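You operate a simulated robot arm through the tools that you are given. There is no shell and no other tool. Be economical: measure what you need, move in short steps, check, and stop when the job is done.

You are at the controls of a simulated robot arm. One attempt, no reset.

TASK
Finish the green valve's seat test and sort it by the display.
Fine: shut the blue air handle, wait for the result, vent to zero, then free the clamp; PASS to the green tray, LEAK to the red.

It is judged by the outcome, as a careful person would: the job done as asked, and still so three seconds after it is handed in. It fails if anything else is knocked over, pushed out of place, dropped, spilled or broken.

THE ROBOT
A 6-joint arm with a fingered hand on a trunk, on a base that drives. Base frame: it is fixed to the floor where the robot stands at the start and does not move with it; the origin is under the middle of the robot, x ahead of it, y to its left, z up; the surface under the hand at the start is at about z = 800. Lengths are in mm, angles in rad, forces in N, time in s.
With the tool pointing down near the work surface it reaches from about 220 to 560 mm from the robot's upright axis, wherever it stands. Its first joint turns from -2.897 to 2.897 rad. Places, roughly: black latch [500, -400, 900]; blue air handle [500, 100, 800]; gland lever [700, -200, 900]; green pass tray [500, 200, 800]; lapping knob [500, -900, 800]; red inlet handle [500, -100, 800]; red leak tray [500, 400, 800]; red wheel [600, -100, 900]; seat display [700, 400, 800]; seat gauge [700, 0, 800]; test holder [600, 100, 800]; yellow clamp [600, 0, 900]; yellow vent button [500, 0, 800]. Payload 3.1 kg.
The TCP is the grasp point between the finger pads, 22 mm short of the fingertips. In the tool frame z runs along the fingers and y along their closing line. Largest opening 132 mm; the body of the gripper starts 60 mm behind the TCP. The gripper is a hand of 4 fingers: y runs from the thumb to the fingers, the wrist lies at [0, 0, -218] in the tool frame, and closing takes about 1.5 s.
Orientation is that of the tool frame in the base frame, as [roll, pitch, yaw] about the fixed x, y, z axes, in that order (R = Rz(yaw) Ry(pitch) Rx(roll)). With the fingers straight down and closing along the base's y, the tool's x points along the base's -x, its y along +y and its z along -z.

THE INTERFACE
- The arm moves only by the tool play_rows. Its argument "steps" is a list of rows, each a list of 2 entries, a list of its own where there are three numbers: the shift along the tool's x, y, z in mm, then the turn, a rotation vector about the tool's x, y, z in rad. In form: [[[tx, ty, tz], [wx, wy, wz]], ...]. A call has 1 to 20 rows; each row is the pose to reach, as a shift and turn from the pose commanded when the call began, along the tool's axes at that moment. "gripper" is the opening, from 0 (shut) to 1 (fully open), set as the call begins (left out, the last holds). Rows are played at 5 a second. More than 50 mm and 0.15 rad between two rows, or a gripper value outside its range, and nothing of the call is played. A pose out of reach is approached as far as the arm can. The call stops where the force on the tool passes 90 N (or 10 N more than at its start, if that is more) or the arm is blocked; 0.2 s more then pass. The fingers move at their own pace (about 153 mm/s each) and stop on an object; they squeeze with about 31 N. The grip force told is the motor's: it shows also when the fingers shut on nothing. Time passes only in rows, and 0.2 s behind the last, so rows that repeat a pose let the fingers close. The reply holds the time, the measured pose of the TCP, the force on the tool along the base axes, the opening and the grip force, in the units named above and with some noise, with the torque about the TCP (base axes, N m) and any sound that the robot's microphone picked up.
- Cameras (640 x 400 px; columns grow to the right, rows downward): "scene" is now at [11.8, 131.3, 1614.6]; the picture's right is [-0.23, -0.97, 0.00], its down [-0.78, 0.18, -0.60] and it looks along [0.59, -0.14, -0.80] (base axes); focal length 294 px, centre (320, 200). "wrist" rides on the gripper at [53, -53, -84] in the tool frame; the picture's right is [0.71, 0.71, 0.00], its down [-0.53, 0.53, -0.67] and it looks along [-0.47, 0.47, 0.74] (tool axes); focal length 247 px, centre (320, 200).
- grab_frame(camera): a new picture of that camera. The clock stands still meanwhile.
- move_column(by): slides the trunk up (or, below 0, down) by that many mm; the arm and the scene camera ride with it, the base frame stays. It gives what a move gives, with no picture.
- base_move(legs): drives the robot by 1 to 6 legs, each [ahead, left, turn to the left] in mm, mm and rad, along the robot's own axes; the way and the turn of a leg run together, so that a leg with both is an arc; at most 1500 mm and 3.142 rad a leg. The arm and the cameras ride along, it lands a little off, and it stops where it bumps. It gives what a move gives.
- move_fingers(finger1, finger2, finger3, thumb_bend): sets how far each is bent, from 0 (flat) to 1 (curled in); at 0.3 the hand is open as for a grip, at 0.7 the pads meet at the TCP. One left out holds its place. A second passes; each finger stops where it meets its share of the squeeze, and holds until it gets a number again. A gripper value or a shape takes the hand back. It gives what a move gives, with no picture; readings hold the bend of each and the force on the fingers (four entries, about 0 where the hand has none), thumb and palm.
- set_grasp(shape): the hand has 4 fingers and takes this shape, open, in about a second: jaw (thumb against the fingers, like two jaws); tri (thumb and two fingers); tip (a fingertip pinch); poke (one finger out to press); point (the index stretched); flat (the hand flat); cup (the hand cupped); fist (a fist). The gripper value then closes the fingers along that shape, each until it touches; the sizes above hold for jaw. It gives what a move gives, with no picture.
- pan_tilt(pan, tilt): turns the head with the scene camera to pan (to the left, within 2.705 rad either way) and tilt (down, from -0.506 to 1.204), counted from straight ahead of the robot. It gives what a move gives.
- point_at(camera, pixels): for up to 12 pixels [column, row] of the newest picture of that camera ("zoom" is the newest enlarged one), the place [x, y, z] in the base frame of the surface seen there, good to about 3 mm. The clock stands still meanwhile.
- zoom(camera, box): a new picture of the part [left, top, right, bottom] of that camera's present view, enlarged. The clock stands still meanwhile.
- sign_off(): hands the job in; it is judged then, once.

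Go step by step. Measure first, check grasps and placings, and put right what went wrong. The budget is 80 turns and 60 pictures, counting those below and the enlarged ones. Unless the task says otherwise, let go and move clear before handing in, and close with one line.

The tools are called after ">>>" by a JSON object that holds its "fn" and its "kwargs". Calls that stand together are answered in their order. play_rows: Moves the arm, as the interface text tells. Its arguments: {"type":"object","properties":{"steps":{"type":"array","items":{"type":"array"}},"gripper":{"type":"number"}},"required":["steps"]} The other tools are called the same way: move_column (by) slides the trunk up or down; set_grasp (shape) gives the hand a shape; move_fingers (finger1, finger2, finger3, thumb_bend) moves the fingers one by one; base_move (legs) drives the base; pan_tilt (pan, tilt) turns the head that bears the scene camera; grab_frame (camera) takes a picture; point_at (camera, pixels) gives the place of the surface under pixels of a picture; zoom (camera, box) takes an enlarged picture of a part of a camera's view; sign_off () hands the job in.

At the start:

```text
clock: 0.0
ee_pos: [404.4, 5.6, 1135.8]
tool_rot: [-3.142, 0.0, -3.141]
wrist_force: [0.0, -0.2, -1.3]
wrist_torque: [-0.01, -0.01, -0.04]
gripper_width: 131.9
grip_force: 0.0
shape: jaw
bend: [0.3, 0.3, 0.3, 0.3]
finger forces: [0.0, 0.0, 0.0, 0.0, 0.0, 0.0]
trunk travel left (down, up): [-300.0, 86.0]
robot x, y, heading: [0.4, -0.8, 0.003]
head pan, tilt: [-0.234, 0.923]
```

scene: 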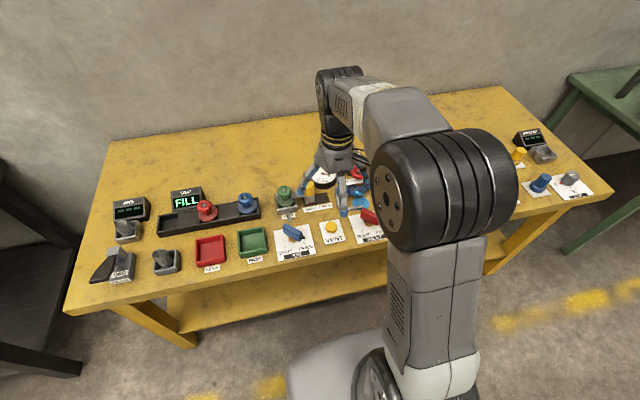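
wrist: 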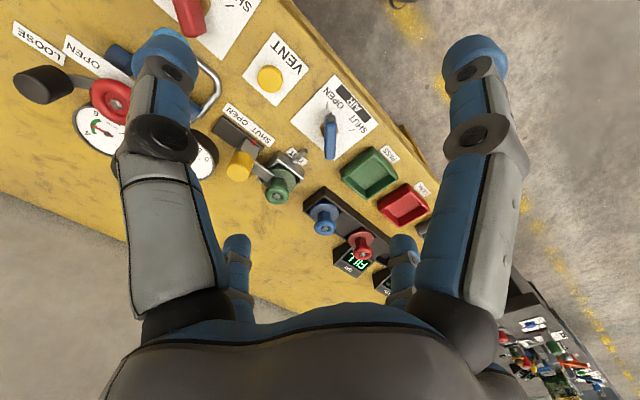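

The display near (187,201) reads FILL and the green valve sits in the holder near (287,195). I'll enlarge both views to read the labels and handle states.

>>> {"fn": "zoom", "kwargs": {"camera": "scene", "box": [90, 160, 390, 290]}}

>>> {"fn": "zoom", "kwargs": {"camera": "wrist", "box": [200, 0, 440, 280]}}

```text
2.13 times, centred on (240, 225) of scene
```

zoom: 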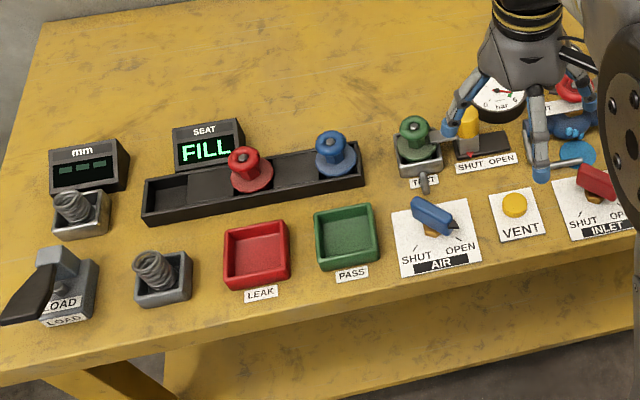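

```text
1.43 times, centred on (320, 140) of wrist
```

zoom: 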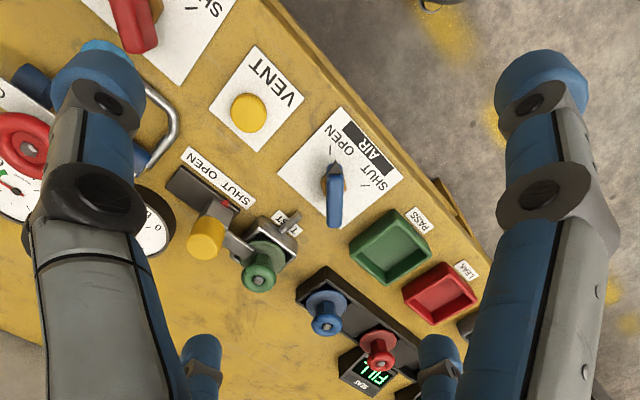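

In the zoom the blue handle's pointer is toward OPEN, with FILL on the display. Next I'll measure the handle, button, clamp, valve and trays.

>>> {"fn": "point_at", "kwargs": {"camera": "zoom", "pixels": [[334, 222], [334, 180], [335, 165], [247, 113], [207, 237], [259, 279], [262, 250], [292, 222], [385, 248], [437, 297], [320, 145], [375, 180]]}}

>>> {"fn": "point_at", "kwargs": {"camera": "scene", "pixels": [[284, 228], [293, 232], [302, 237], [331, 227], [309, 189], [284, 189], [284, 200], [251, 243], [209, 252], [313, 258], [289, 213], [186, 202]]}}

```text
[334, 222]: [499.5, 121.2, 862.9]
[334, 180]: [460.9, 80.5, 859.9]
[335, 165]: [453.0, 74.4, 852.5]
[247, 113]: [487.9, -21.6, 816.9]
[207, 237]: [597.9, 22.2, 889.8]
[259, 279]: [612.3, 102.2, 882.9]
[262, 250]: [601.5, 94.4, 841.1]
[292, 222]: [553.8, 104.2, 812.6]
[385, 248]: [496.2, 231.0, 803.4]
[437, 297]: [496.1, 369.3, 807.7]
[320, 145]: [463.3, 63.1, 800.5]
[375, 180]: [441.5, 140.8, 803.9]
```

```text
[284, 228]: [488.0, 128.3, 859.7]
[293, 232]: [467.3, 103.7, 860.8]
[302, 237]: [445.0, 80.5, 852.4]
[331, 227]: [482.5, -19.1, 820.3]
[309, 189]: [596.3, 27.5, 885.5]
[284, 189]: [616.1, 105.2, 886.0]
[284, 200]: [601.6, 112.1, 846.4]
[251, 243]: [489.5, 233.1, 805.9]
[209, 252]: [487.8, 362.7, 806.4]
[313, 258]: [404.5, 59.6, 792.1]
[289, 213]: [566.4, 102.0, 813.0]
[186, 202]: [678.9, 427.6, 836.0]
```

The handle bar runs from about (500,125) to (450,76) with its top at z≈862. I'll take a closer look at it and the clamp/valve.

>>> {"fn": "zoom", "kwargs": {"camera": "scene", "box": [260, 170, 360, 270]}}

>>> {"fn": "zoom", "kwargs": {"camera": "wrist", "box": [210, 60, 370, 220]}}

```text
4.00 times, centred on (310, 220) of scene
```

zoom: 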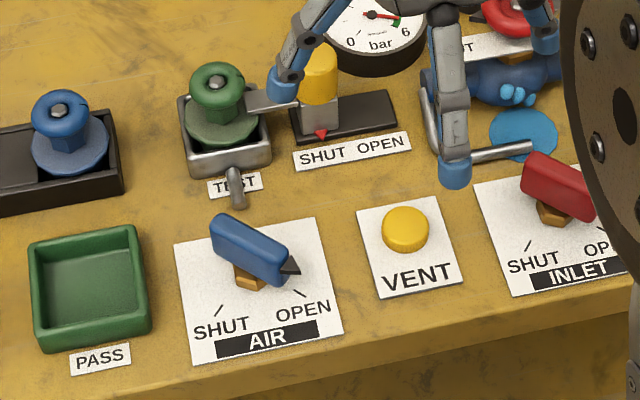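

```text
2.50 times, centred on (290, 140) of wrist
```

zoom: 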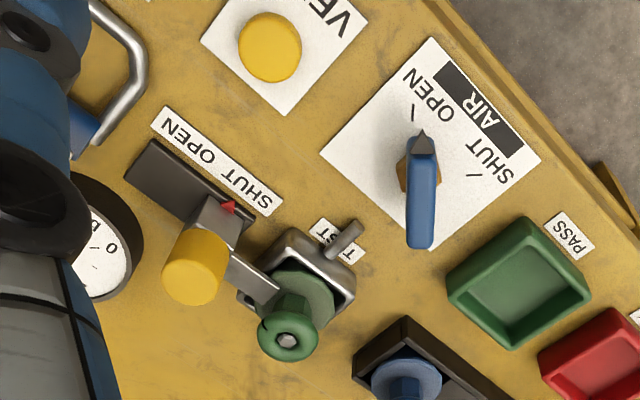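

The pointer sits at the OPEN tick; SHUT tick is at (475,175) in the wrist zoom. I'll measure ticks, hex base, clamp and valve features.

>>> {"fn": "point_at", "kwargs": {"camera": "zoom", "pixels": [[412, 112], [475, 175], [403, 172], [428, 38], [322, 155], [430, 248], [270, 45], [197, 262], [220, 245], [270, 290], [288, 340], [130, 175]]}}

>>> {"fn": "zoom", "kwargs": {"camera": "scene", "box": [290, 150, 390, 230]}}

```text
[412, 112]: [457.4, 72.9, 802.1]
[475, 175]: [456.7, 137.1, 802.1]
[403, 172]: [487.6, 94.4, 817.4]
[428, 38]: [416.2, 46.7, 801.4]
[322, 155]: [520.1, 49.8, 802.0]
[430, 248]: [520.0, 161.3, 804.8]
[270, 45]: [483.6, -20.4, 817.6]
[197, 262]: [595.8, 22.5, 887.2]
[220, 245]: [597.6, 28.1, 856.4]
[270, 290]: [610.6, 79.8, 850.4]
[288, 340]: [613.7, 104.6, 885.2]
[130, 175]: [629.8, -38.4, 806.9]
```

```text
5.00 times, centred on (340, 190) of scene
```

zoom: 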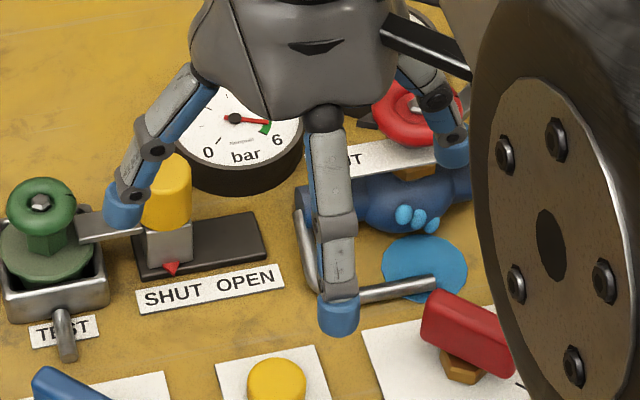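

The gauge needle is already at the green start, so the air can be shut. The valve is ~620 mm away, beyond reach, so I'll check base clearance to the table before driving forward.

>>> {"fn": "point_at", "kwargs": {"camera": "scene", "pixels": [[250, 345], [250, 320], [250, 290], [330, 352], [350, 340], [190, 300], [300, 375], [145, 320]]}}

>>> {"fn": "pan_tilt", "kwargs": {"pan": 0.1, "tilt": 1.2}}

>>> {"fn": "grab_frame", "kwargs": {"camera": "scene"}}

```text
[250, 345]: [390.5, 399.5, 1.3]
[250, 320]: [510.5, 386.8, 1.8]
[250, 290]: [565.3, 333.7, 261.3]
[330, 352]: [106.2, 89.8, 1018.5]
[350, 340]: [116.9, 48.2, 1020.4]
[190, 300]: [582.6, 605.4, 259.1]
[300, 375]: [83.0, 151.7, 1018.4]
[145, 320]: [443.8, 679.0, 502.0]
```

```text
clock: 0.8
ee_pos: [403.6, 5.9, 1136.1]
tool_rot: [-3.141, 0.0, 3.141]
wrist_force: [0.3, 0.0, 0.1]
wrist_torque: [0.02, -0.01, 0.01]
gripper_width: 131.9
grip_force: 0.0
shape: jaw
bend: [0.3, 0.3, 0.3, 0.3]
finger forces: [0.0, 0.1, 0.0, 0.1, 0.1, 0.0]
trunk travel left (down, up): [-300.0, 86.0]
robot x, y, heading: [-0.9, 3.8, -0.001]
head pan, tilt: [0.099, 1.201]
```

```text
52 pictures are left
```

scene: 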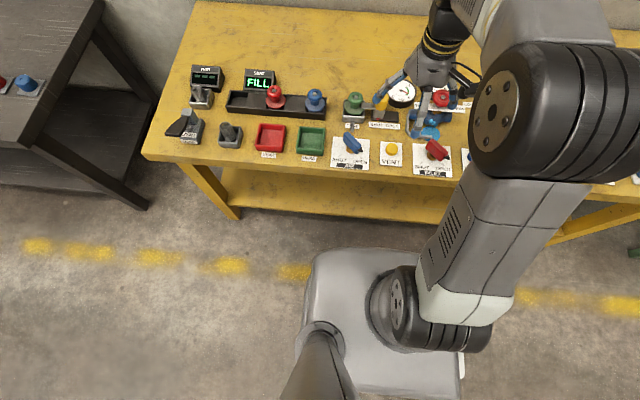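

The robot's body front edge is near (355,252), with the table edge beyond. Measuring the gap.

>>> {"fn": "point_at", "kwargs": {"camera": "scene", "pixels": [[330, 258], [355, 253], [385, 255], [320, 245], [355, 176], [280, 217], [310, 225], [302, 300]]}}

```text
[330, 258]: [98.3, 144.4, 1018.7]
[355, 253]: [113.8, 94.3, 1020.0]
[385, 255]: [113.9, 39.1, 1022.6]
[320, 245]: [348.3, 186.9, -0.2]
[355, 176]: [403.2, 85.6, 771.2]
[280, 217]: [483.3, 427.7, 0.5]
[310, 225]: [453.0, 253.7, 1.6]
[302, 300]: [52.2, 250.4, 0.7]
```

The body front is at x≈115 and the table edge at x≈403, so 130 mm forward leaves plenty of room and brings everything within reach. I'm driving forward with the hand high.

>>> {"fn": "base_move", "kwargs": {"legs": [[130, 0, 0]]}}

>>> {"fn": "pan_tilt", "kwargs": {"pan": 0.1, "tilt": 1.0}}

>>> {"fn": "grab_frame", "kwargs": {"camera": "scene"}}

```text
clock: 2.1
ee_pos: [533.0, 5.2, 1135.0]
tool_rot: [-3.141, -0.001, -3.141]
wrist_force: [1.0, -1.0, 0.5]
wrist_torque: [0.02, 0.01, 0.0]
gripper_width: 132.1
grip_force: 0.1
shape: jaw
bend: [0.3, 0.3, 0.3, 0.3]
finger forces: [0.0, 0.0, 0.0, 0.1, 0.0, 0.0]
trunk travel left (down, up): [-300.0, 86.0]
robot x, y, heading: [128.3, 3.3, 0.001]
head pan, tilt: [0.099, 1.201]
```

```text
clock: 2.8
ee_pos: [532.2, 5.4, 1135.3]
tool_rot: [3.141, -0.001, -3.141]
wrist_force: [-0.5, -0.5, 0.2]
wrist_torque: [0.02, 0.01, -0.03]
gripper_width: 132.1
grip_force: 0.1
shape: jaw
bend: [0.3, 0.3, 0.3, 0.3]
finger forces: [0.0, 0.0, 0.0, 0.1, 0.1, 0.0]
trunk travel left (down, up): [-300.0, 86.0]
robot x, y, heading: [124.4, -0.5, -0.006]
head pan, tilt: [0.099, 1.0]
```

```text
51 pictures are left
```

scene: 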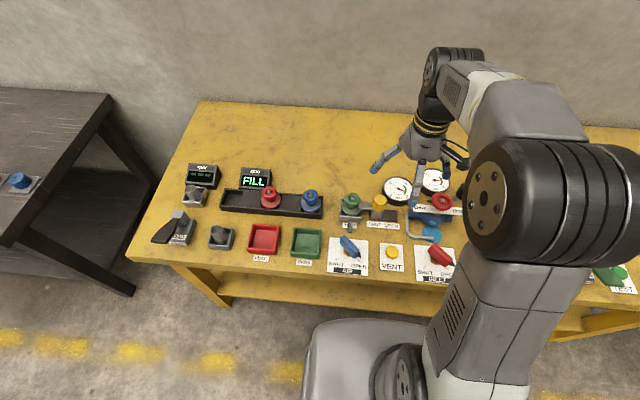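

Driving went well, hand at (533,5,1135). I'll refine the handle position from this clearer view.

>>> {"fn": "zoom", "kwargs": {"camera": "scene", "box": [310, 180, 430, 290]}}

>>> {"fn": "point_at", "kwargs": {"camera": "scene", "pixels": [[342, 238], [349, 245], [355, 251], [358, 254], [392, 250], [379, 199], [350, 202], [350, 212], [357, 227]]}}

```text
3.64 times, centred on (370, 235) of scene
```

zoom: 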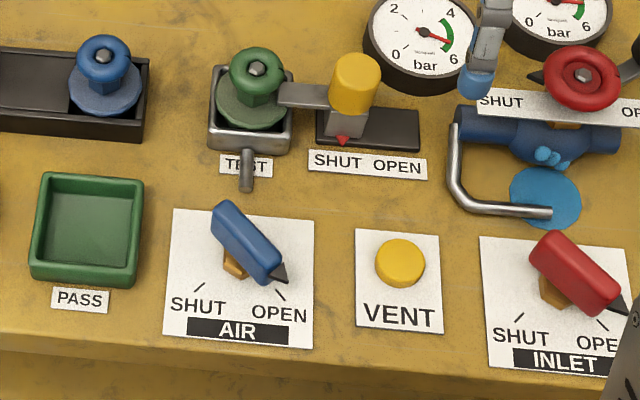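

```text
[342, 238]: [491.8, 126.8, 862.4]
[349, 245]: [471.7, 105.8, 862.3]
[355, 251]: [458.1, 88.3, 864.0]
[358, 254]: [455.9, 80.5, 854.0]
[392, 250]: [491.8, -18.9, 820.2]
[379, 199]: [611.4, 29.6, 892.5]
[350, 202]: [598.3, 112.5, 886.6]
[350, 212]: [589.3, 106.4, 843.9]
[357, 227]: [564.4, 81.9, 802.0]
```

Measuring the bar's top corners and the base for the pivot.

>>> {"fn": "point_at", "kwargs": {"camera": "zoom", "pixels": [[226, 204], [216, 222], [281, 262], [262, 278], [283, 274], [234, 262], [245, 236], [205, 284], [281, 293], [237, 206], [212, 212]]}}

```text
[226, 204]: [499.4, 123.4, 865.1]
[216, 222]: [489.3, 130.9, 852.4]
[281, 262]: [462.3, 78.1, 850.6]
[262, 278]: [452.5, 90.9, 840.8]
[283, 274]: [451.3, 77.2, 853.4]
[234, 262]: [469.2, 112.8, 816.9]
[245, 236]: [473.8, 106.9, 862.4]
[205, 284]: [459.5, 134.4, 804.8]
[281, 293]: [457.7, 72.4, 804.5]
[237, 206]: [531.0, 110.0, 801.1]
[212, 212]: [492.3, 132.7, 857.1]
```

Pivot is about (478,104), bar along 45°, z 835–865. I'm moving above it at z≈930 with the closing line turned across the bar and the hand half closed.

>>> {"fn": "play_rows", "kwargs": {"steps": [[[9, 16, 34], [0, 0, -0.131]], [[18, 33, 68], [0, 0, -0.262]], [[27, 50, 102], [0, 0, -0.393]], [[36, 66, 136], [0, 0, -0.524]], [[45, 83, 170], [0, 0, -0.654]], [[54, 99, 205], [0, 0, -0.785]], [[54, 99, 205], [0, 0, -0.785]]], "gripper": 0.5}}

>>> {"fn": "grab_frame", "kwargs": {"camera": "wrist"}}

>>> {"fn": "grab_frame", "kwargs": {"camera": "scene"}}

```text
clock: 4.4
ee_pos: [477.0, 104.0, 931.2]
tool_rot: [-3.142, -0.001, -2.355]
wrist_force: [-0.6, 0.6, 0.1]
wrist_torque: [-0.03, 0.0, 0.0]
gripper_width: 66.5
grip_force: 0.1
shape: jaw
bend: [0.36, 0.36, 0.36, 0.7]
finger forces: [0.1, 0.1, 0.0, 0.0, 0.1, 0.1]
trunk travel left (down, up): [-300.0, 86.0]
robot x, y, heading: [130.3, -0.2, 0.001]
head pan, tilt: [0.099, 1.0]
```

```text
49 pictures are left
```

wrist: 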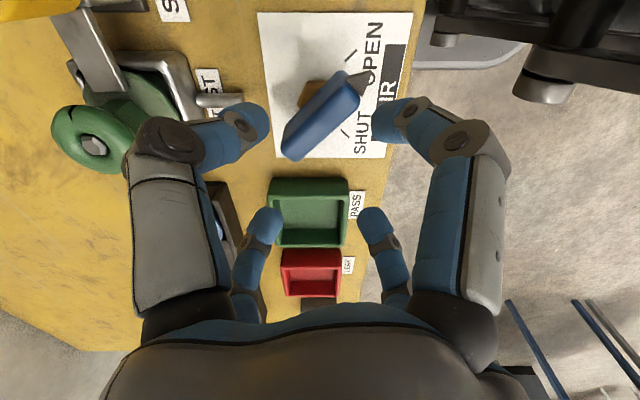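

```text
48 pictures are left
```

scene: 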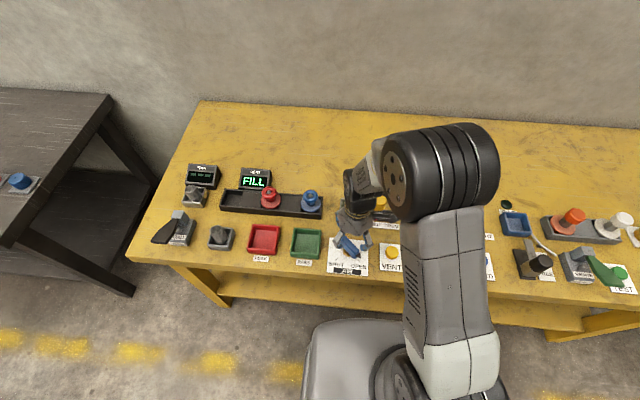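

The wrist view shows four fingertips in a cross pattern (tips ~(240,125), (395,120), (265,215), (375,215)), so I should open wide to straddle the bar. I'll open fully and check.

>>> {"fn": "play_rows", "kwargs": {"steps": [[[0, 0, 0], [0, 0, 0]], [[0, 0, 30], [0, 0, 0]], [[0, 0, 30], [0, 0, 0]]], "gripper": 1.0}}

>>> {"fn": "zoom", "kwargs": {"camera": "scene", "box": [300, 170, 420, 290]}}

>>> {"fn": "grab_frame", "kwargs": {"camera": "wrist"}}

```text
clock: 5.2
ee_pos: [478.3, 105.7, 903.0]
tool_rot: [3.141, 0.001, -2.357]
wrist_force: [0.2, 0.3, 0.2]
wrist_torque: [-0.01, 0.0, 0.0]
gripper_width: 131.8
grip_force: 0.0
shape: jaw
bend: [0.3, 0.3, 0.3, 0.3]
finger forces: [0.1, 0.0, 0.0, 0.0, 0.0, 0.0]
trunk travel left (down, up): [-300.0, 86.0]
robot x, y, heading: [125.9, 1.1, -0.0]
head pan, tilt: [0.099, 1.0]
```

```text
3.33 times, centred on (360, 230) of scene
```

zoom: 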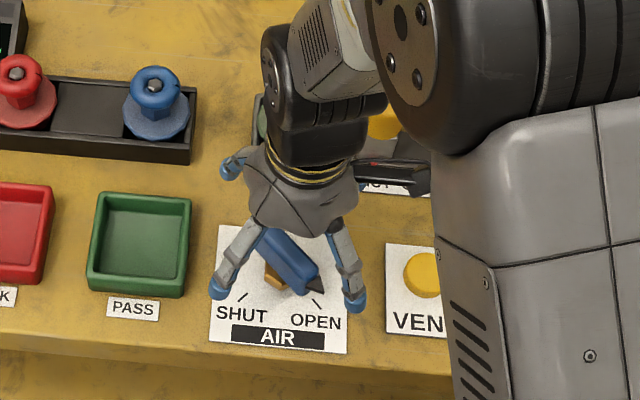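

```text
46 pictures are left
```

wrist: 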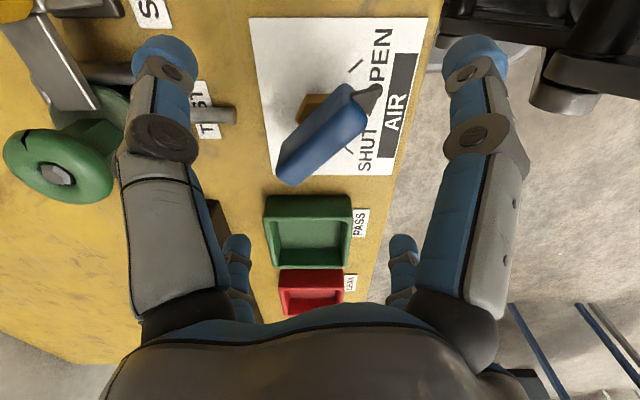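

Fingers straddle the bar in a cross, pointer toward one finger, with clear space all round. I'm descending to z≈850 and closing.

>>> {"fn": "play_rows", "kwargs": {"steps": [[[0, 0, 18], [0, 0, 0]], [[0, 0, 36], [0, 0, 0]], [[0, 0, 52], [0, 0, 0]], [[0, 0, 52], [0, 0, 0]]]}}

>>> {"fn": "play_rows", "kwargs": {"steps": [[[0, 0, 0], [0, 0, 0]], [[0, 0, 0], [0, 0, 0]], [[0, 0, 0], [0, 0, 0]], [[0, 0, 0], [0, 0, 0]], [[0, 0, 0], [0, 0, 0]], [[0, 0, 0], [0, 0, 0]], [[0, 0, 0], [0, 0, 0]], [[0, 0, 0], [0, 0, 0]]], "gripper": 0.0}}

>>> {"fn": "zoom", "kwargs": {"camera": "scene", "box": [300, 170, 420, 290]}}

>>> {"fn": "grab_frame", "kwargs": {"camera": "wrist"}}

```text
clock: 6.2
ee_pos: [478.2, 106.0, 848.1]
tool_rot: [-3.141, -0.001, -2.356]
wrist_force: [0.6, 0.4, -0.1]
wrist_torque: [-0.01, 0.0, 0.0]
gripper_width: 132.1
grip_force: 0.1
shape: jaw
bend: [0.3, 0.3, 0.3, 0.3]
finger forces: [0.0, 0.0, 0.1, 0.0, 0.0, 0.0]
trunk travel left (down, up): [-300.0, 86.0]
robot x, y, heading: [126.9, 0.9, -0.004]
head pan, tilt: [0.099, 1.0]
```

```text
clock: 8.0
ee_pos: [478.2, 106.0, 848.3]
tool_rot: [3.141, -0.001, -2.358]
wrist_force: [-1.5, -0.3, -6.6]
wrist_torque: [0.02, -0.02, 0.02]
gripper_width: 28.8
grip_force: 30.3
shape: jaw
bend: [0.39, 0.73, 0.38, 0.7]
finger forces: [27.8, 28.1, 27.5, 0.1, 27.8, 0.1]
trunk travel left (down, up): [-300.0, 86.0]
robot x, y, heading: [128.0, -2.4, -0.003]
head pan, tilt: [0.099, 1.0]
```

```text
3.33 times, centred on (360, 230) of scene
```

zoom: 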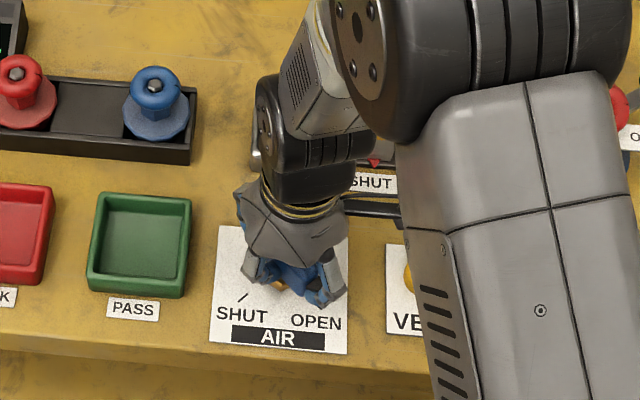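

```text
44 pictures are left
```

wrist: 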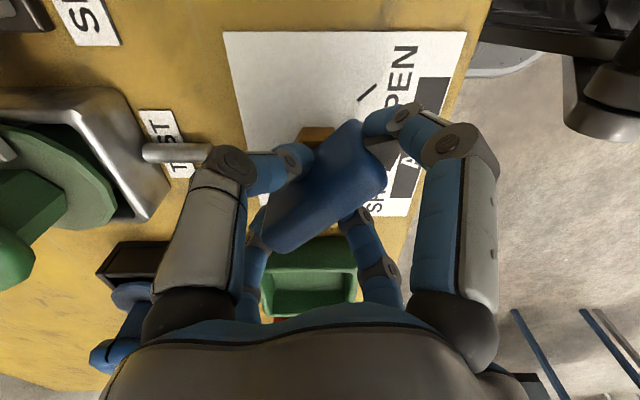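

The bar is gripped on all four sides (forces ~28 N each). I'm turning it clockwise 90° to SHUT.

>>> {"fn": "play_rows", "kwargs": {"steps": [[[0, 0, 0], [0, 0, 0.131]], [[0, 0, 0], [0, 0, 0.262]], [[0, 0, 0], [0, 0, 0.393]], [[0, 0, 0], [0, 0, 0.524]], [[0, 0, 0], [0, 0, 0.654]], [[0, 0, 0], [0, 0, 0.785]], [[0, 0, 0], [0, 0, 0.916]], [[0, 0, 0], [0, 0, 1.047]], [[0, 0, 0], [0, 0, 1.178]], [[0, 0, 0], [0, 0, 1.309]], [[0, 0, 0], [0, 0, 1.44]], [[0, 0, 0], [0, 0, 1.571]], [[0, 0, 0], [0, 0, 1.571]]]}}

>>> {"fn": "grab_frame", "kwargs": {"camera": "scene"}}

```text
clock: 10.8
ee_pos: [479.3, 105.9, 849.5]
tool_rot: [3.14, 0.002, 2.355]
wrist_force: [3.3, 11.3, -2.0]
wrist_torque: [0.21, -0.06, 0.05]
gripper_width: 28.8
grip_force: 31.2
shape: jaw
bend: [0.39, 0.73, 0.38, 0.7]
finger forces: [29.4, 31.4, 27.6, 0.1, 27.5, 0.0]
trunk travel left (down, up): [-300.0, 86.0]
robot x, y, heading: [129.6, -0.5, -0.001]
head pan, tilt: [0.099, 1.0]
```

```text
43 pictures are left
```

scene: 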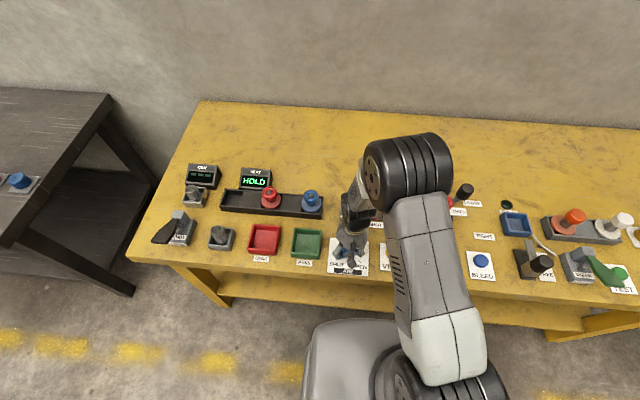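

Display now reads HOLD (255,181), so the air is shut. I'll open the hand and rise straight up.

>>> {"fn": "play_rows", "kwargs": {"steps": [[[0, 0, 0], [0, 0, 0]], [[0, 0, 0], [0, 0, 0]], [[0, 0, 0], [0, 0, 0]], [[0, 0, 0], [0, 0, 0]], [[0, 0, 0], [0, 0, 0]], [[0, 0, -30], [0, 0, 0]], [[0, 0, -60], [0, 0, 0]], [[0, 0, -100], [0, 0, 0]], [[0, 0, -140], [0, 0, 0]], [[0, 0, -140], [0, 0, 0]]], "gripper": 1.0}}

>>> {"fn": "zoom", "kwargs": {"camera": "scene", "box": [220, 150, 420, 290]}}

```text
clock: 13.0
ee_pos: [477.3, 104.8, 989.0]
tool_rot: [3.141, 0.0, 2.356]
wrist_force: [0.2, -0.5, 0.2]
wrist_torque: [-0.01, 0.01, 0.02]
gripper_width: 131.8
grip_force: 0.1
shape: jaw
bend: [0.3, 0.3, 0.3, 0.3]
finger forces: [0.0, 0.0, 0.1, 0.0, 0.1, 0.1]
trunk travel left (down, up): [-300.0, 86.0]
robot x, y, heading: [128.9, -0.0, 0.003]
head pan, tilt: [0.099, 1.0]
```

```text
2.86 times, centred on (320, 220) of scene
```

zoom: 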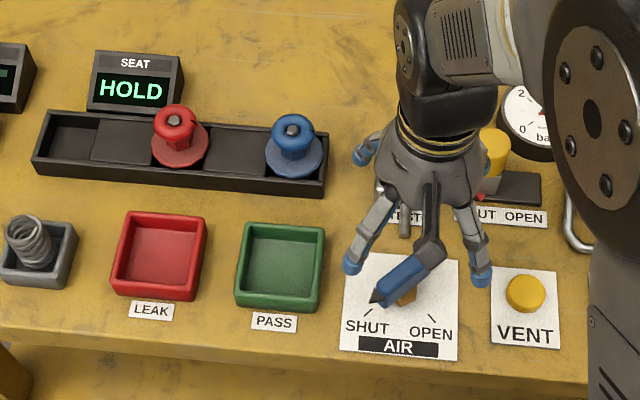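

The handle points at SHUT and display shows HOLD. While waiting I'll move above the vent button with the poke shape.

>>> {"fn": "play_rows", "kwargs": {"steps": [[[-16, -13.5, 0], [0, 0, -0.131]], [[-32, -27, 0], [0, 0, -0.262]], [[-48, -40.5, 0], [0, 0, -0.393]], [[-64, -54, 0], [0, 0, -0.524]], [[-80, -67.5, 0], [0, 0, -0.654]], [[-96, -81, 0], [0, 0, -0.785]], [[-96, -81, 0], [0, 0, -0.785]]]}}

>>> {"fn": "set_grasp", "kwargs": {"shape": "poke"}}

>>> {"fn": "grab_frame", "kwargs": {"camera": "wrist"}}

>>> {"fn": "zoom", "kwargs": {"camera": "scene", "box": [220, 150, 420, 290]}}

```text
clock: 14.6
ee_pos: [489.1, -21.3, 988.2]
tool_rot: [3.142, 0.001, 3.141]
wrist_force: [-1.0, 0.1, -0.1]
wrist_torque: [-0.01, 0.0, -0.01]
gripper_width: 131.8
grip_force: 0.1
shape: jaw
bend: [0.3, 0.3, 0.3, 0.3]
finger forces: [0.2, 0.0, 0.0, 0.0, 0.1, 0.1]
trunk travel left (down, up): [-300.0, 86.0]
robot x, y, heading: [126.2, 2.9, 0.001]
head pan, tilt: [0.099, 1.0]
```

```text
clock: 15.5
ee_pos: [488.7, -20.9, 988.0]
tool_rot: [-3.139, 0.001, 3.14]
wrist_force: [0.5, 0.3, -0.6]
wrist_torque: [-0.03, -0.01, 0.0]
gripper_width: 0.0
grip_force: 0.1
shape: poke
bend: [1.0, 1.0, 1.0, 0.91]
finger forces: [0.0, 0.1, 0.1, 0.1, 0.0, 0.1]
trunk travel left (down, up): [-300.0, 86.0]
robot x, y, heading: [132.4, 0.5, -0.002]
head pan, tilt: [0.099, 1.0]
```

```text
41 pictures are left
```

wrist: 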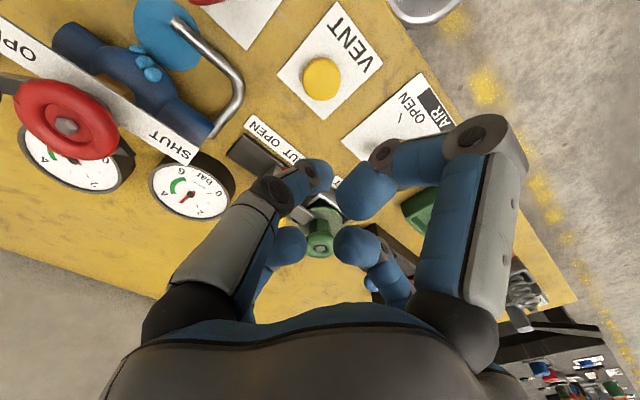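

```text
2.86 times, centred on (320, 220) of scene
```

zoom: 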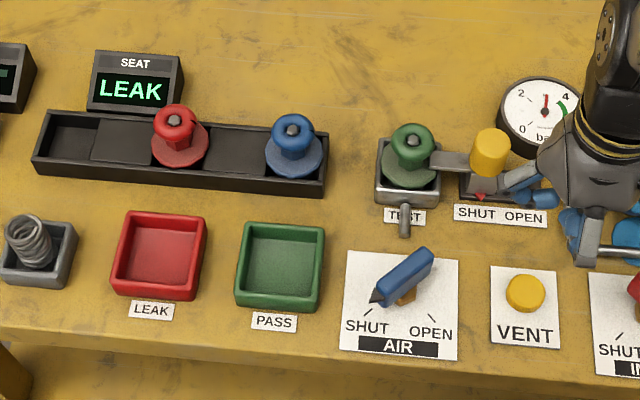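

Display reads LEAK, so the red tray is the target. The poke cluster has a hollow centre, so I'll use a shut jaw as a blunt probe and check the tips.

>>> {"fn": "set_grasp", "kwargs": {"shape": "jaw"}}

>>> {"fn": "play_rows", "kwargs": {"steps": [[[0, 0, 20], [0, 0, 0]], [[0, 0, 40], [0, 0, 0]], [[0, 0, 60], [0, 0, 0]], [[0, 0, 60], [0, 0, 0]], [[0, 0, 60], [0, 0, 0]], [[0, 0, 60], [0, 0, 0]], [[0, 0, 60], [0, 0, 0]], [[0, 0, 60], [0, 0, 0]]], "gripper": 0.0}}

>>> {"fn": "grab_frame", "kwargs": {"camera": "wrist"}}

>>> {"fn": "zoom", "kwargs": {"camera": "scene", "box": [330, 170, 470, 290]}}

```text
clock: 16.4
ee_pos: [488.0, -19.9, 988.5]
tool_rot: [3.141, 0.0, 3.139]
wrist_force: [-0.5, 0.9, -0.9]
wrist_torque: [0.01, 0.02, -0.03]
gripper_width: 132.0
grip_force: 0.1
shape: jaw
bend: [0.3, 0.3, 0.3, 0.3]
finger forces: [0.0, 0.1, 0.0, 0.0, 0.1, 0.1]
trunk travel left (down, up): [-300.0, 86.0]
robot x, y, heading: [129.6, 1.6, 0.0]
head pan, tilt: [0.099, 1.0]
```

```text
clock: 18.2
ee_pos: [489.2, -19.8, 929.4]
tool_rot: [-3.14, 0.001, 3.14]
wrist_force: [0.1, 0.4, -0.5]
wrist_torque: [0.02, 0.03, 0.0]
gripper_width: 0.1
grip_force: 31.3
shape: jaw
bend: [0.7, 0.7, 0.7, 0.7]
finger forces: [0.1, 0.0, 0.0, 0.0, 0.1, 0.0]
trunk travel left (down, up): [-300.0, 86.0]
robot x, y, heading: [130.0, -1.7, -0.003]
head pan, tilt: [0.099, 1.0]
```

```text
39 pictures are left
```

wrist: 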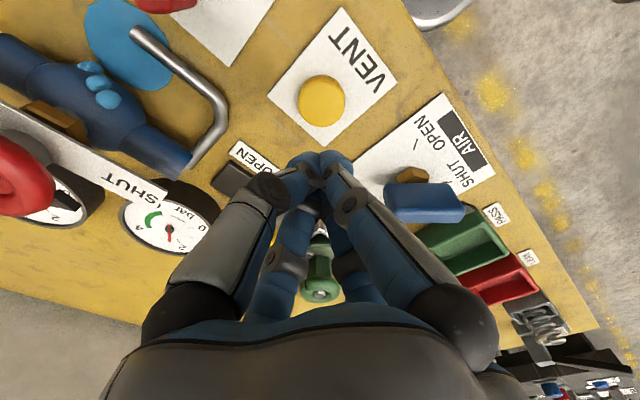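

```text
3.33 times, centred on (400, 230) of scene
```

zoom: 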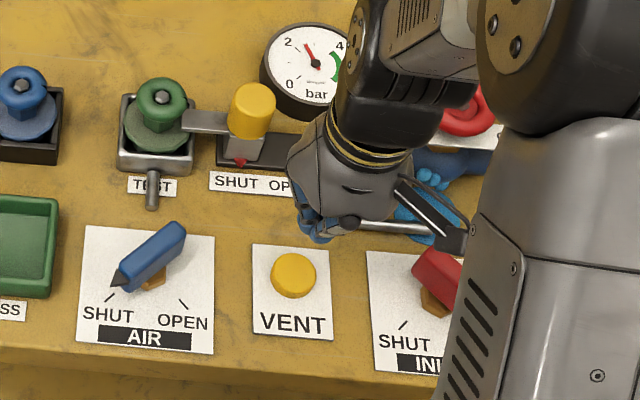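

The fingertips form one clean point over the table; the gauge is dropping. I'll check the button centre and the nearby metal loop before pressing.

>>> {"fn": "point_at", "kwargs": {"camera": "wrist", "pixels": [[322, 100], [222, 100], [195, 160], [150, 40], [322, 78], [320, 122], [345, 95]]}}

```text
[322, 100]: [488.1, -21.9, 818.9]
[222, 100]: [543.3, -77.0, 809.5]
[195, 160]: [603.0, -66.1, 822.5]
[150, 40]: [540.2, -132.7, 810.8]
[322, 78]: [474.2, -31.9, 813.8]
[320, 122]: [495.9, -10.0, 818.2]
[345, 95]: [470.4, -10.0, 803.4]
```

Button centre is ~(486,-21,819). I'm descending to just above it, then pressing in 1 mm steps.

>>> {"fn": "play_rows", "kwargs": {"steps": [[[3, -1, 30], [0, 0, 0]], [[3, -1, 60], [0, 0, 0]], [[3, -1, 82], [0, 0, 0]], [[3, -1, 84], [0, 0, 0]], [[3, -1, 86], [0, 0, 0]], [[3, -1, 88], [0, 0, 0]], [[3, -1, 89], [0, 0, 0]], [[3, -1, 90], [0, 0, 0]], [[3, -1, 91], [0, 0, 0]], [[3, -1, 92], [0, 0, 0]], [[3, -1, 92], [0, 0, 0]]]}}

>>> {"fn": "zoom", "kwargs": {"camera": "scene", "box": [220, 150, 420, 290]}}

```text
clock: 20.6
ee_pos: [486.0, -21.9, 836.9]
tool_rot: [-3.142, -0.001, 3.139]
wrist_force: [0.4, 0.6, 4.7]
wrist_torque: [0.01, -0.04, 0.01]
gripper_width: 0.0
grip_force: 31.1
shape: jaw
bend: [0.7, 0.7, 0.7, 0.7]
finger forces: [0.1, 0.0, 0.0, 0.1, 0.0, 0.0]
trunk travel left (down, up): [-300.0, 86.0]
robot x, y, heading: [126.4, 0.4, -0.002]
head pan, tilt: [0.099, 1.0]
heard: click
```

```text
2.86 times, centred on (320, 220) of scene
```

zoom: 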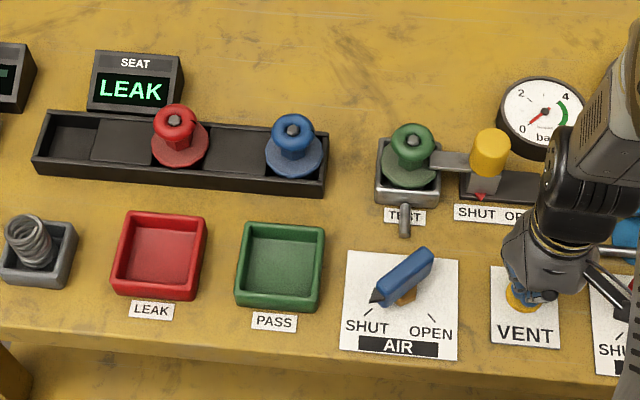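

A click was heard and the gauge needle swings toward 0 (530,125). I'll keep holding to be sure it reaches zero.

>>> {"fn": "play_rows", "kwargs": {"steps": [[[0, 0, 0], [0, 0, 0]], [[0, 0, 0], [0, 0, 0]], [[0, 0, 0], [0, 0, 0]], [[0, 0, 0], [0, 0, 0]], [[0, 0, 0], [0, 0, 0]], [[0, 0, 0], [0, 0, 0]], [[0, 0, 0], [0, 0, 0]], [[0, 0, 0], [0, 0, 0]], [[0, 0, 0], [0, 0, 0]], [[0, 0, 0], [0, 0, 0]], [[0, 0, 0], [0, 0, 0]], [[0, 0, 0], [0, 0, 0]], [[0, 0, 0], [0, 0, 0]], [[0, 0, 0], [0, 0, 0]], [[0, 0, 0], [0, 0, 0]]]}}

>>> {"fn": "zoom", "kwargs": {"camera": "scene", "box": [340, 160, 420, 220]}}

```text
clock: 23.8
ee_pos: [485.3, -21.0, 837.7]
tool_rot: [-3.141, 0.0, 3.139]
wrist_force: [1.9, -0.1, 6.0]
wrist_torque: [0.06, -0.04, 0.0]
gripper_width: 0.0
grip_force: 30.7
shape: jaw
bend: [0.7, 0.7, 0.7, 0.7]
finger forces: [0.0, 0.1, 0.0, 0.0, 0.0, 0.0]
trunk travel left (down, up): [-300.0, 86.0]
robot x, y, heading: [130.3, 0.6, 0.003]
head pan, tilt: [0.099, 1.0]
```

```text
6.67 times, centred on (380, 190) of scene
```

zoom: 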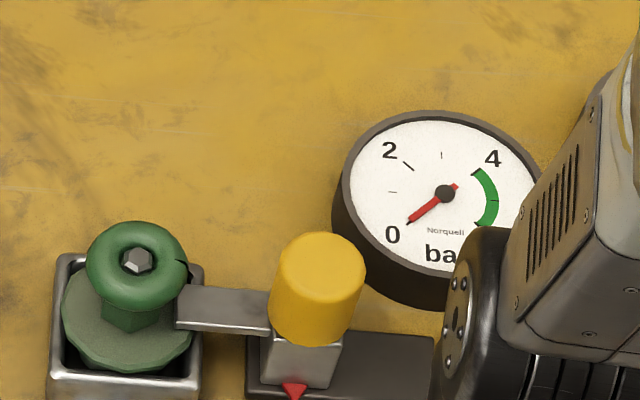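

The needle is at 0. I'll rise clear and measure the clamp slide (yellow knob, red pointer at SHUT).

>>> {"fn": "play_rows", "kwargs": {"steps": [[[0, 0, -40], [0, 0, 0]], [[0, 0, -80], [0, 0, 0]], [[0, 0, -120], [0, 0, 0]], [[0, 0, -160], [0, 0, 0]], [[0, 0, -200], [0, 0, 0]], [[40, 0, -200], [0, 0, 0]], [[80, 0, -200], [0, 0, 0]], [[80, 0, -200], [0, 0, 0]]]}}

>>> {"fn": "zoom", "kwargs": {"camera": "scene", "box": [330, 170, 450, 250]}}

>>> {"fn": "grab_frame", "kwargs": {"camera": "wrist"}}

```text
clock: 25.6
ee_pos: [406.0, -22.6, 1039.6]
tool_rot: [-3.141, 0.0, 3.14]
wrist_force: [0.1, 0.9, 0.2]
wrist_torque: [-0.02, 0.02, 0.03]
gripper_width: 0.0
grip_force: 30.8
shape: jaw
bend: [0.7, 0.7, 0.7, 0.7]
finger forces: [0.0, 0.1, 0.0, 0.1, 0.0, 0.1]
trunk travel left (down, up): [-300.0, 86.0]
robot x, y, heading: [127.6, -1.4, -0.003]
head pan, tilt: [0.099, 1.0]
```

```text
5.00 times, centred on (390, 210) of scene
```

zoom: 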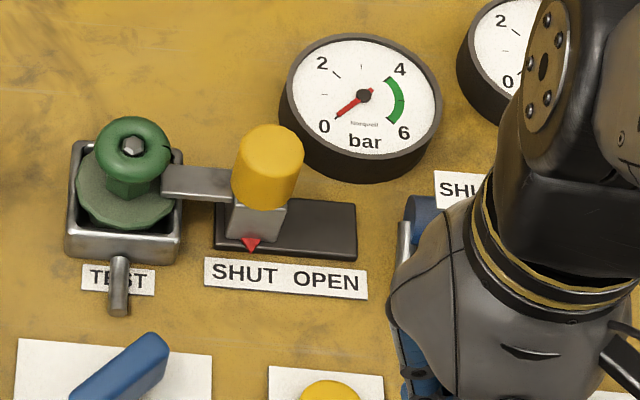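

```text
34 pictures are left
```

wrist: 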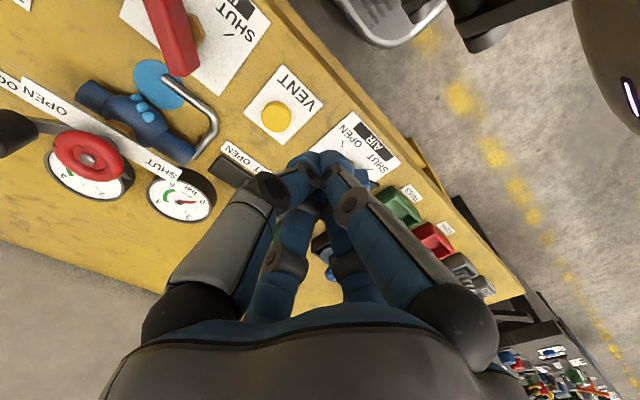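

>>> {"fn": "point_at", "kwargs": {"camera": "zoom", "pixels": [[270, 150], [238, 185], [298, 185], [268, 205], [250, 245], [222, 225], [345, 240], [355, 215], [130, 145], [165, 148], [96, 148], [200, 182]]}}

>>> {"fn": "point_at", "kwargs": {"camera": "scene", "pixels": [[263, 228], [263, 252], [280, 240], [248, 240], [263, 240], [355, 221], [356, 192], [401, 186], [351, 210]]}}

```text
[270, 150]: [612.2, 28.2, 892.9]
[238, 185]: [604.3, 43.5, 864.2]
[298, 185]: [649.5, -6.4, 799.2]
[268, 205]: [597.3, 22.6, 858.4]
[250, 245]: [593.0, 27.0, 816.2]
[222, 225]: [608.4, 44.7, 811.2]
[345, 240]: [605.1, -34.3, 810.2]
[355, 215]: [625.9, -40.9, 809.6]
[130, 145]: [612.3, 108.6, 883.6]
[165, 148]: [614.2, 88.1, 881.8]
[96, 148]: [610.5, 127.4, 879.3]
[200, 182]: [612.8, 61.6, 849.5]
```

```text
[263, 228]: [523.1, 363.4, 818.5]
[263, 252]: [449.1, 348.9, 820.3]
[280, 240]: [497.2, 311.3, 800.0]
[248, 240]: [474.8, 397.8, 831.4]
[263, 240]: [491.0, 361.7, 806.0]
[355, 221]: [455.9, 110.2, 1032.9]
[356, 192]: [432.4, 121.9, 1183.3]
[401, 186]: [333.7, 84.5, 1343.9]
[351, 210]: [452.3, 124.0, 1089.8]
```

Knob is a cylinder centred ~(613,27), z 858–893, with rail running to y≈-41; the handwheel is at (612,107). I'll approach with the finger cross turned 45° so the fingers clear the valve.

>>> {"fn": "play_rows", "kwargs": {"steps": [[[-34, 8, 13], [0, 0, -0.131]], [[-68, 16, 26], [0, 0, -0.262]], [[-103, 25, 40], [0, 0, -0.393]], [[-137, 33, 53], [0, 0, -0.524]], [[-172, 41, 66], [0, 0, -0.654]], [[-206, 49, 80], [0, 0, -0.785]], [[-206, 49, 80], [0, 0, -0.785]], [[-206, 49, 80], [0, 0, -0.785]]], "gripper": 0.75}}

>>> {"fn": "grab_frame", "kwargs": {"camera": "wrist"}}

>>> {"fn": "zoom", "kwargs": {"camera": "scene", "box": [320, 140, 460, 250]}}

```text
clock: 27.4
ee_pos: [613.3, 26.4, 956.5]
tool_rot: [3.141, 0.0, -2.356]
wrist_force: [-0.1, -1.0, -0.5]
wrist_torque: [-0.02, -0.04, 0.0]
gripper_width: 99.4
grip_force: 0.1
shape: jaw
bend: [0.26, 0.26, 0.26, 0.56]
finger forces: [0.0, 0.0, 0.0, 0.0, 0.0, 0.0]
trunk travel left (down, up): [-300.0, 86.0]
robot x, y, heading: [131.6, -1.4, -0.003]
head pan, tilt: [0.099, 1.0]
```

```text
33 pictures are left
```

wrist: 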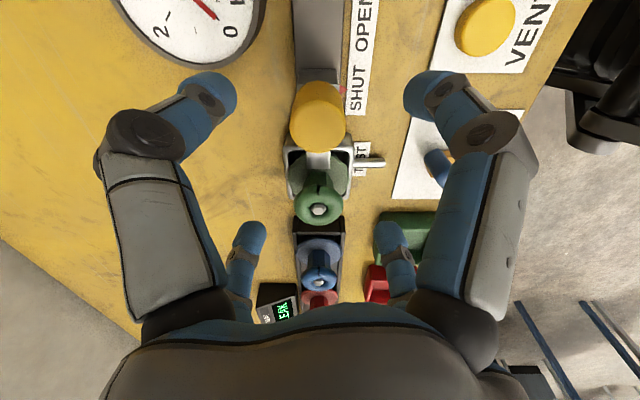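

```text
3.64 times, centred on (390, 195) of scene
```

zoom: 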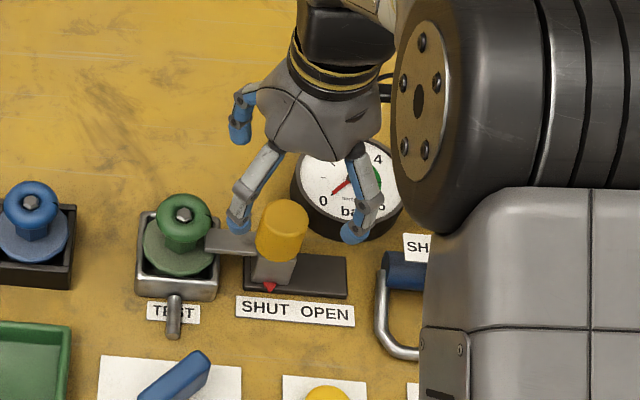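

Alignment looks right. Checking the gauge height before descending since a finger passes near it.

>>> {"fn": "point_at", "kwargs": {"camera": "zoom", "pixels": [[320, 200], [310, 215], [345, 160], [345, 238], [285, 210]]}}

```text
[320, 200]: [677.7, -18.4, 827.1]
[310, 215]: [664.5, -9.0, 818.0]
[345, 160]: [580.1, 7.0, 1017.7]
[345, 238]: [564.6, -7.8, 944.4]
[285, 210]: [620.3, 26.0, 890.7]
```

The gauge face is at z≈827, below the fingertips' lowest 858. Descending and closing on the knob.

>>> {"fn": "play_rows", "kwargs": {"steps": [[[0, 0, 25], [0, 0, 0]], [[0, 0, 50], [0, 0, 0]], [[0, 0, 65], [0, 0, 0]], [[0, 0, 75], [0, 0, 0]], [[0, 0, 75], [0, 0, 0]]]}}

>>> {"fn": "play_rows", "kwargs": {"steps": [[[0, 0, 0], [0, 0, 0]], [[0, 0, 0], [0, 0, 0]], [[0, 0, 0], [0, 0, 0]], [[0, 0, 0], [0, 0, 0]], [[0, 0, 0], [0, 0, 0]], [[0, 0, 0], [0, 0, 0]], [[0, 0, 0], [0, 0, 0]]], "gripper": 0.0}}

>>> {"fn": "grab_frame", "kwargs": {"camera": "wrist"}}

```text
clock: 28.6
ee_pos: [612.4, 27.4, 880.5]
tool_rot: [-3.141, 0.001, -2.357]
wrist_force: [-0.6, 0.1, 0.1]
wrist_torque: [0.0, 0.02, 0.03]
gripper_width: 99.4
grip_force: 0.0
shape: jaw
bend: [0.26, 0.26, 0.26, 0.56]
finger forces: [0.0, 0.0, 0.0, 0.0, 0.0, 0.1]
trunk travel left (down, up): [-300.0, 86.0]
robot x, y, heading: [130.6, -1.7, 0.001]
head pan, tilt: [0.099, 1.0]
```

```text
clock: 30.2
ee_pos: [612.9, 27.9, 881.2]
tool_rot: [-3.141, -0.001, -2.358]
wrist_force: [-1.8, -0.3, -5.7]
wrist_torque: [-0.02, -0.01, 0.01]
gripper_width: 32.3
grip_force: 31.0
shape: jaw
bend: [0.77, 0.77, 0.77, 0.7]
finger forces: [28.0, 27.8, 27.7, 0.1, 27.7, 0.0]
trunk travel left (down, up): [-300.0, 86.0]
robot x, y, heading: [126.5, 0.9, -0.002]
head pan, tilt: [0.099, 1.0]
```

```text
31 pictures are left
```

wrist: 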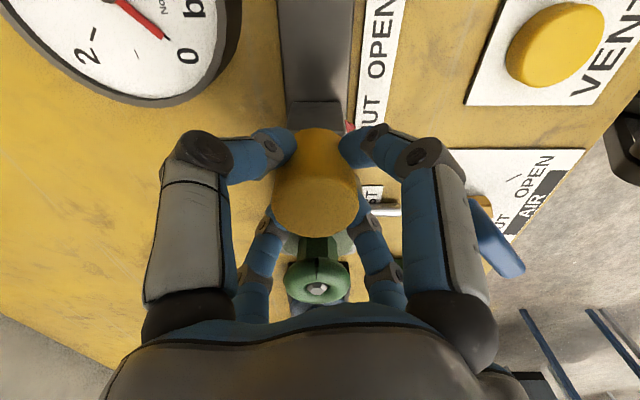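

Knob is firmly held. I'm sliding it toward OPEN (−y) by 46 mm in small steps.

>>> {"fn": "play_rows", "kwargs": {"steps": [[[5.7, -5.7, 0], [0, 0, 0]], [[11.3, -11.3, 0], [0, 0, 0]], [[17, -17, 0], [0, 0, 0]], [[22.6, -22.6, 0], [0, 0, 0]], [[28.3, -28.3, 0], [0, 0, 0]], [[30.4, -30.4, 0], [0, 0, 0]], [[32.5, -32.5, 0], [0, 0, 0]], [[32.5, -32.5, 0], [0, 0, 0]]]}}

>>> {"fn": "zoom", "kwargs": {"camera": "scene", "box": [320, 160, 440, 250]}}

>>> {"fn": "grab_frame", "kwargs": {"camera": "wrist"}}

```text
clock: 32.0
ee_pos: [612.3, -19.2, 881.6]
tool_rot: [3.139, -0.002, -2.355]
wrist_force: [-0.2, 5.4, -14.1]
wrist_torque: [0.08, 0.03, 0.01]
gripper_width: 32.2
grip_force: 30.7
shape: jaw
bend: [0.77, 0.76, 0.77, 0.7]
finger forces: [27.3, 28.6, 28.7, 0.0, 27.3, 0.0]
trunk travel left (down, up): [-300.0, 86.0]
robot x, y, heading: [123.9, -2.8, 0.001]
head pan, tilt: [0.099, 1.0]
```

```text
4.44 times, centred on (380, 205) of scene
```

zoom: 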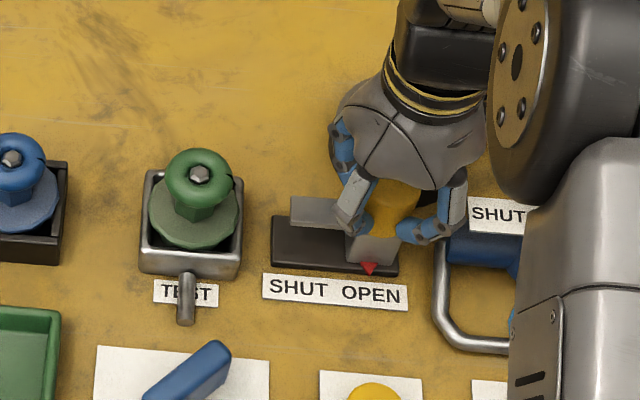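

```text
29 pictures are left
```

wrist: 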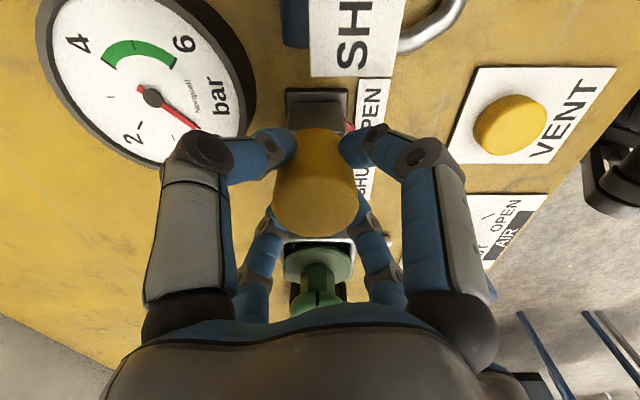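

The red pointer sits at OPEN and the clamp arm is clear of the valve. I'll nudge 4 mm more to find the stop, then release and rise.

>>> {"fn": "play_rows", "kwargs": {"steps": [[[1.4, -1.4, 0], [0, 0, 0]], [[2.8, -2.8, 0], [0, 0, 0]], [[2.8, -2.8, 0], [0, 0, 0]]]}}

>>> {"fn": "play_rows", "kwargs": {"steps": [[[0, 0, 0], [0, 0, 0]], [[0, 0, 0], [0, 0, 0]], [[0, 0, 0], [0, 0, 0]], [[0, 0, 0], [0, 0, 0]], [[0, 0, -30], [0, 0, 0]], [[0, 0, -60], [0, 0, 0]], [[0, 0, -100], [0, 0, 0]], [[0, 0, -100], [0, 0, 0]]], "gripper": 0.75}}

>>> {"fn": "zoom", "kwargs": {"camera": "scene", "box": [320, 160, 440, 250]}}

```text
clock: 32.8
ee_pos: [612.8, -19.8, 881.5]
tool_rot: [3.141, -0.002, -2.357]
wrist_force: [-0.8, 23.0, -12.1]
wrist_torque: [0.41, -0.01, 0.05]
gripper_width: 31.5
grip_force: 30.7
shape: jaw
bend: [0.77, 0.76, 0.77, 0.7]
finger forces: [26.6, 31.9, 32.0, 0.0, 26.4, 0.0]
trunk travel left (down, up): [-300.0, 86.0]
robot x, y, heading: [127.1, -0.6, 0.002]
head pan, tilt: [0.099, 1.0]
```

```text
clock: 34.6
ee_pos: [612.6, -23.3, 982.7]
tool_rot: [3.141, 0.0, -2.357]
wrist_force: [0.4, -0.1, -0.4]
wrist_torque: [-0.04, -0.01, 0.02]
gripper_width: 98.6
grip_force: 0.0
shape: jaw
bend: [0.26, 0.26, 0.26, 0.56]
finger forces: [0.0, 0.0, 0.1, 0.0, 0.0, 0.1]
trunk travel left (down, up): [-300.0, 86.0]
robot x, y, heading: [130.8, -0.4, 0.003]
head pan, tilt: [0.099, 1.0]
```

```text
4.44 times, centred on (380, 205) of scene
```

zoom: 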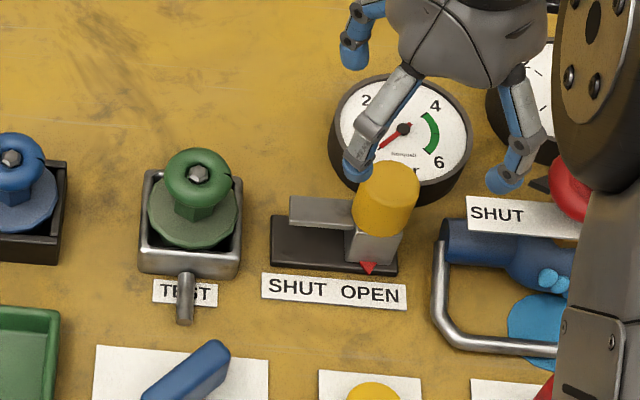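

The clamp is open against its stop (23 N) and released. Measuring the valve's handwheel and flange for grasping.

>>> {"fn": "point_at", "kwargs": {"camera": "zoom", "pixels": [[198, 173], [198, 153], [168, 175], [229, 178], [197, 192], [197, 205], [160, 215], [234, 215], [197, 235], [145, 250], [57, 170], [195, 243]]}}

>>> {"fn": "zoom", "kwargs": {"camera": "scene", "box": [290, 180, 390, 250]}}

```text
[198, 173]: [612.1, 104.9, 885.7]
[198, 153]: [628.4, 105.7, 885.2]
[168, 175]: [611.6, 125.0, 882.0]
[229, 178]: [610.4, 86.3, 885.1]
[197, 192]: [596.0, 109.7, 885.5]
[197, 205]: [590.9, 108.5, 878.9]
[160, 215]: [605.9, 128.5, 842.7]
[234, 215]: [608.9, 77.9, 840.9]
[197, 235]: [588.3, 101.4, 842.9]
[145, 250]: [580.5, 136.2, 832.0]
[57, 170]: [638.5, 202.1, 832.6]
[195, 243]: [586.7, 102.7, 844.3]
```

```text
5.71 times, centred on (340, 215) of scene
```

zoom: 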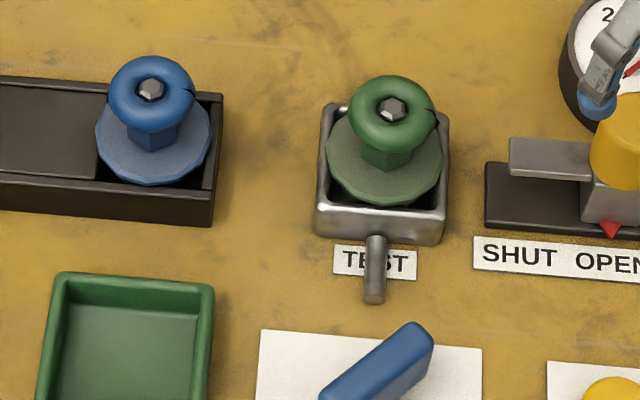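

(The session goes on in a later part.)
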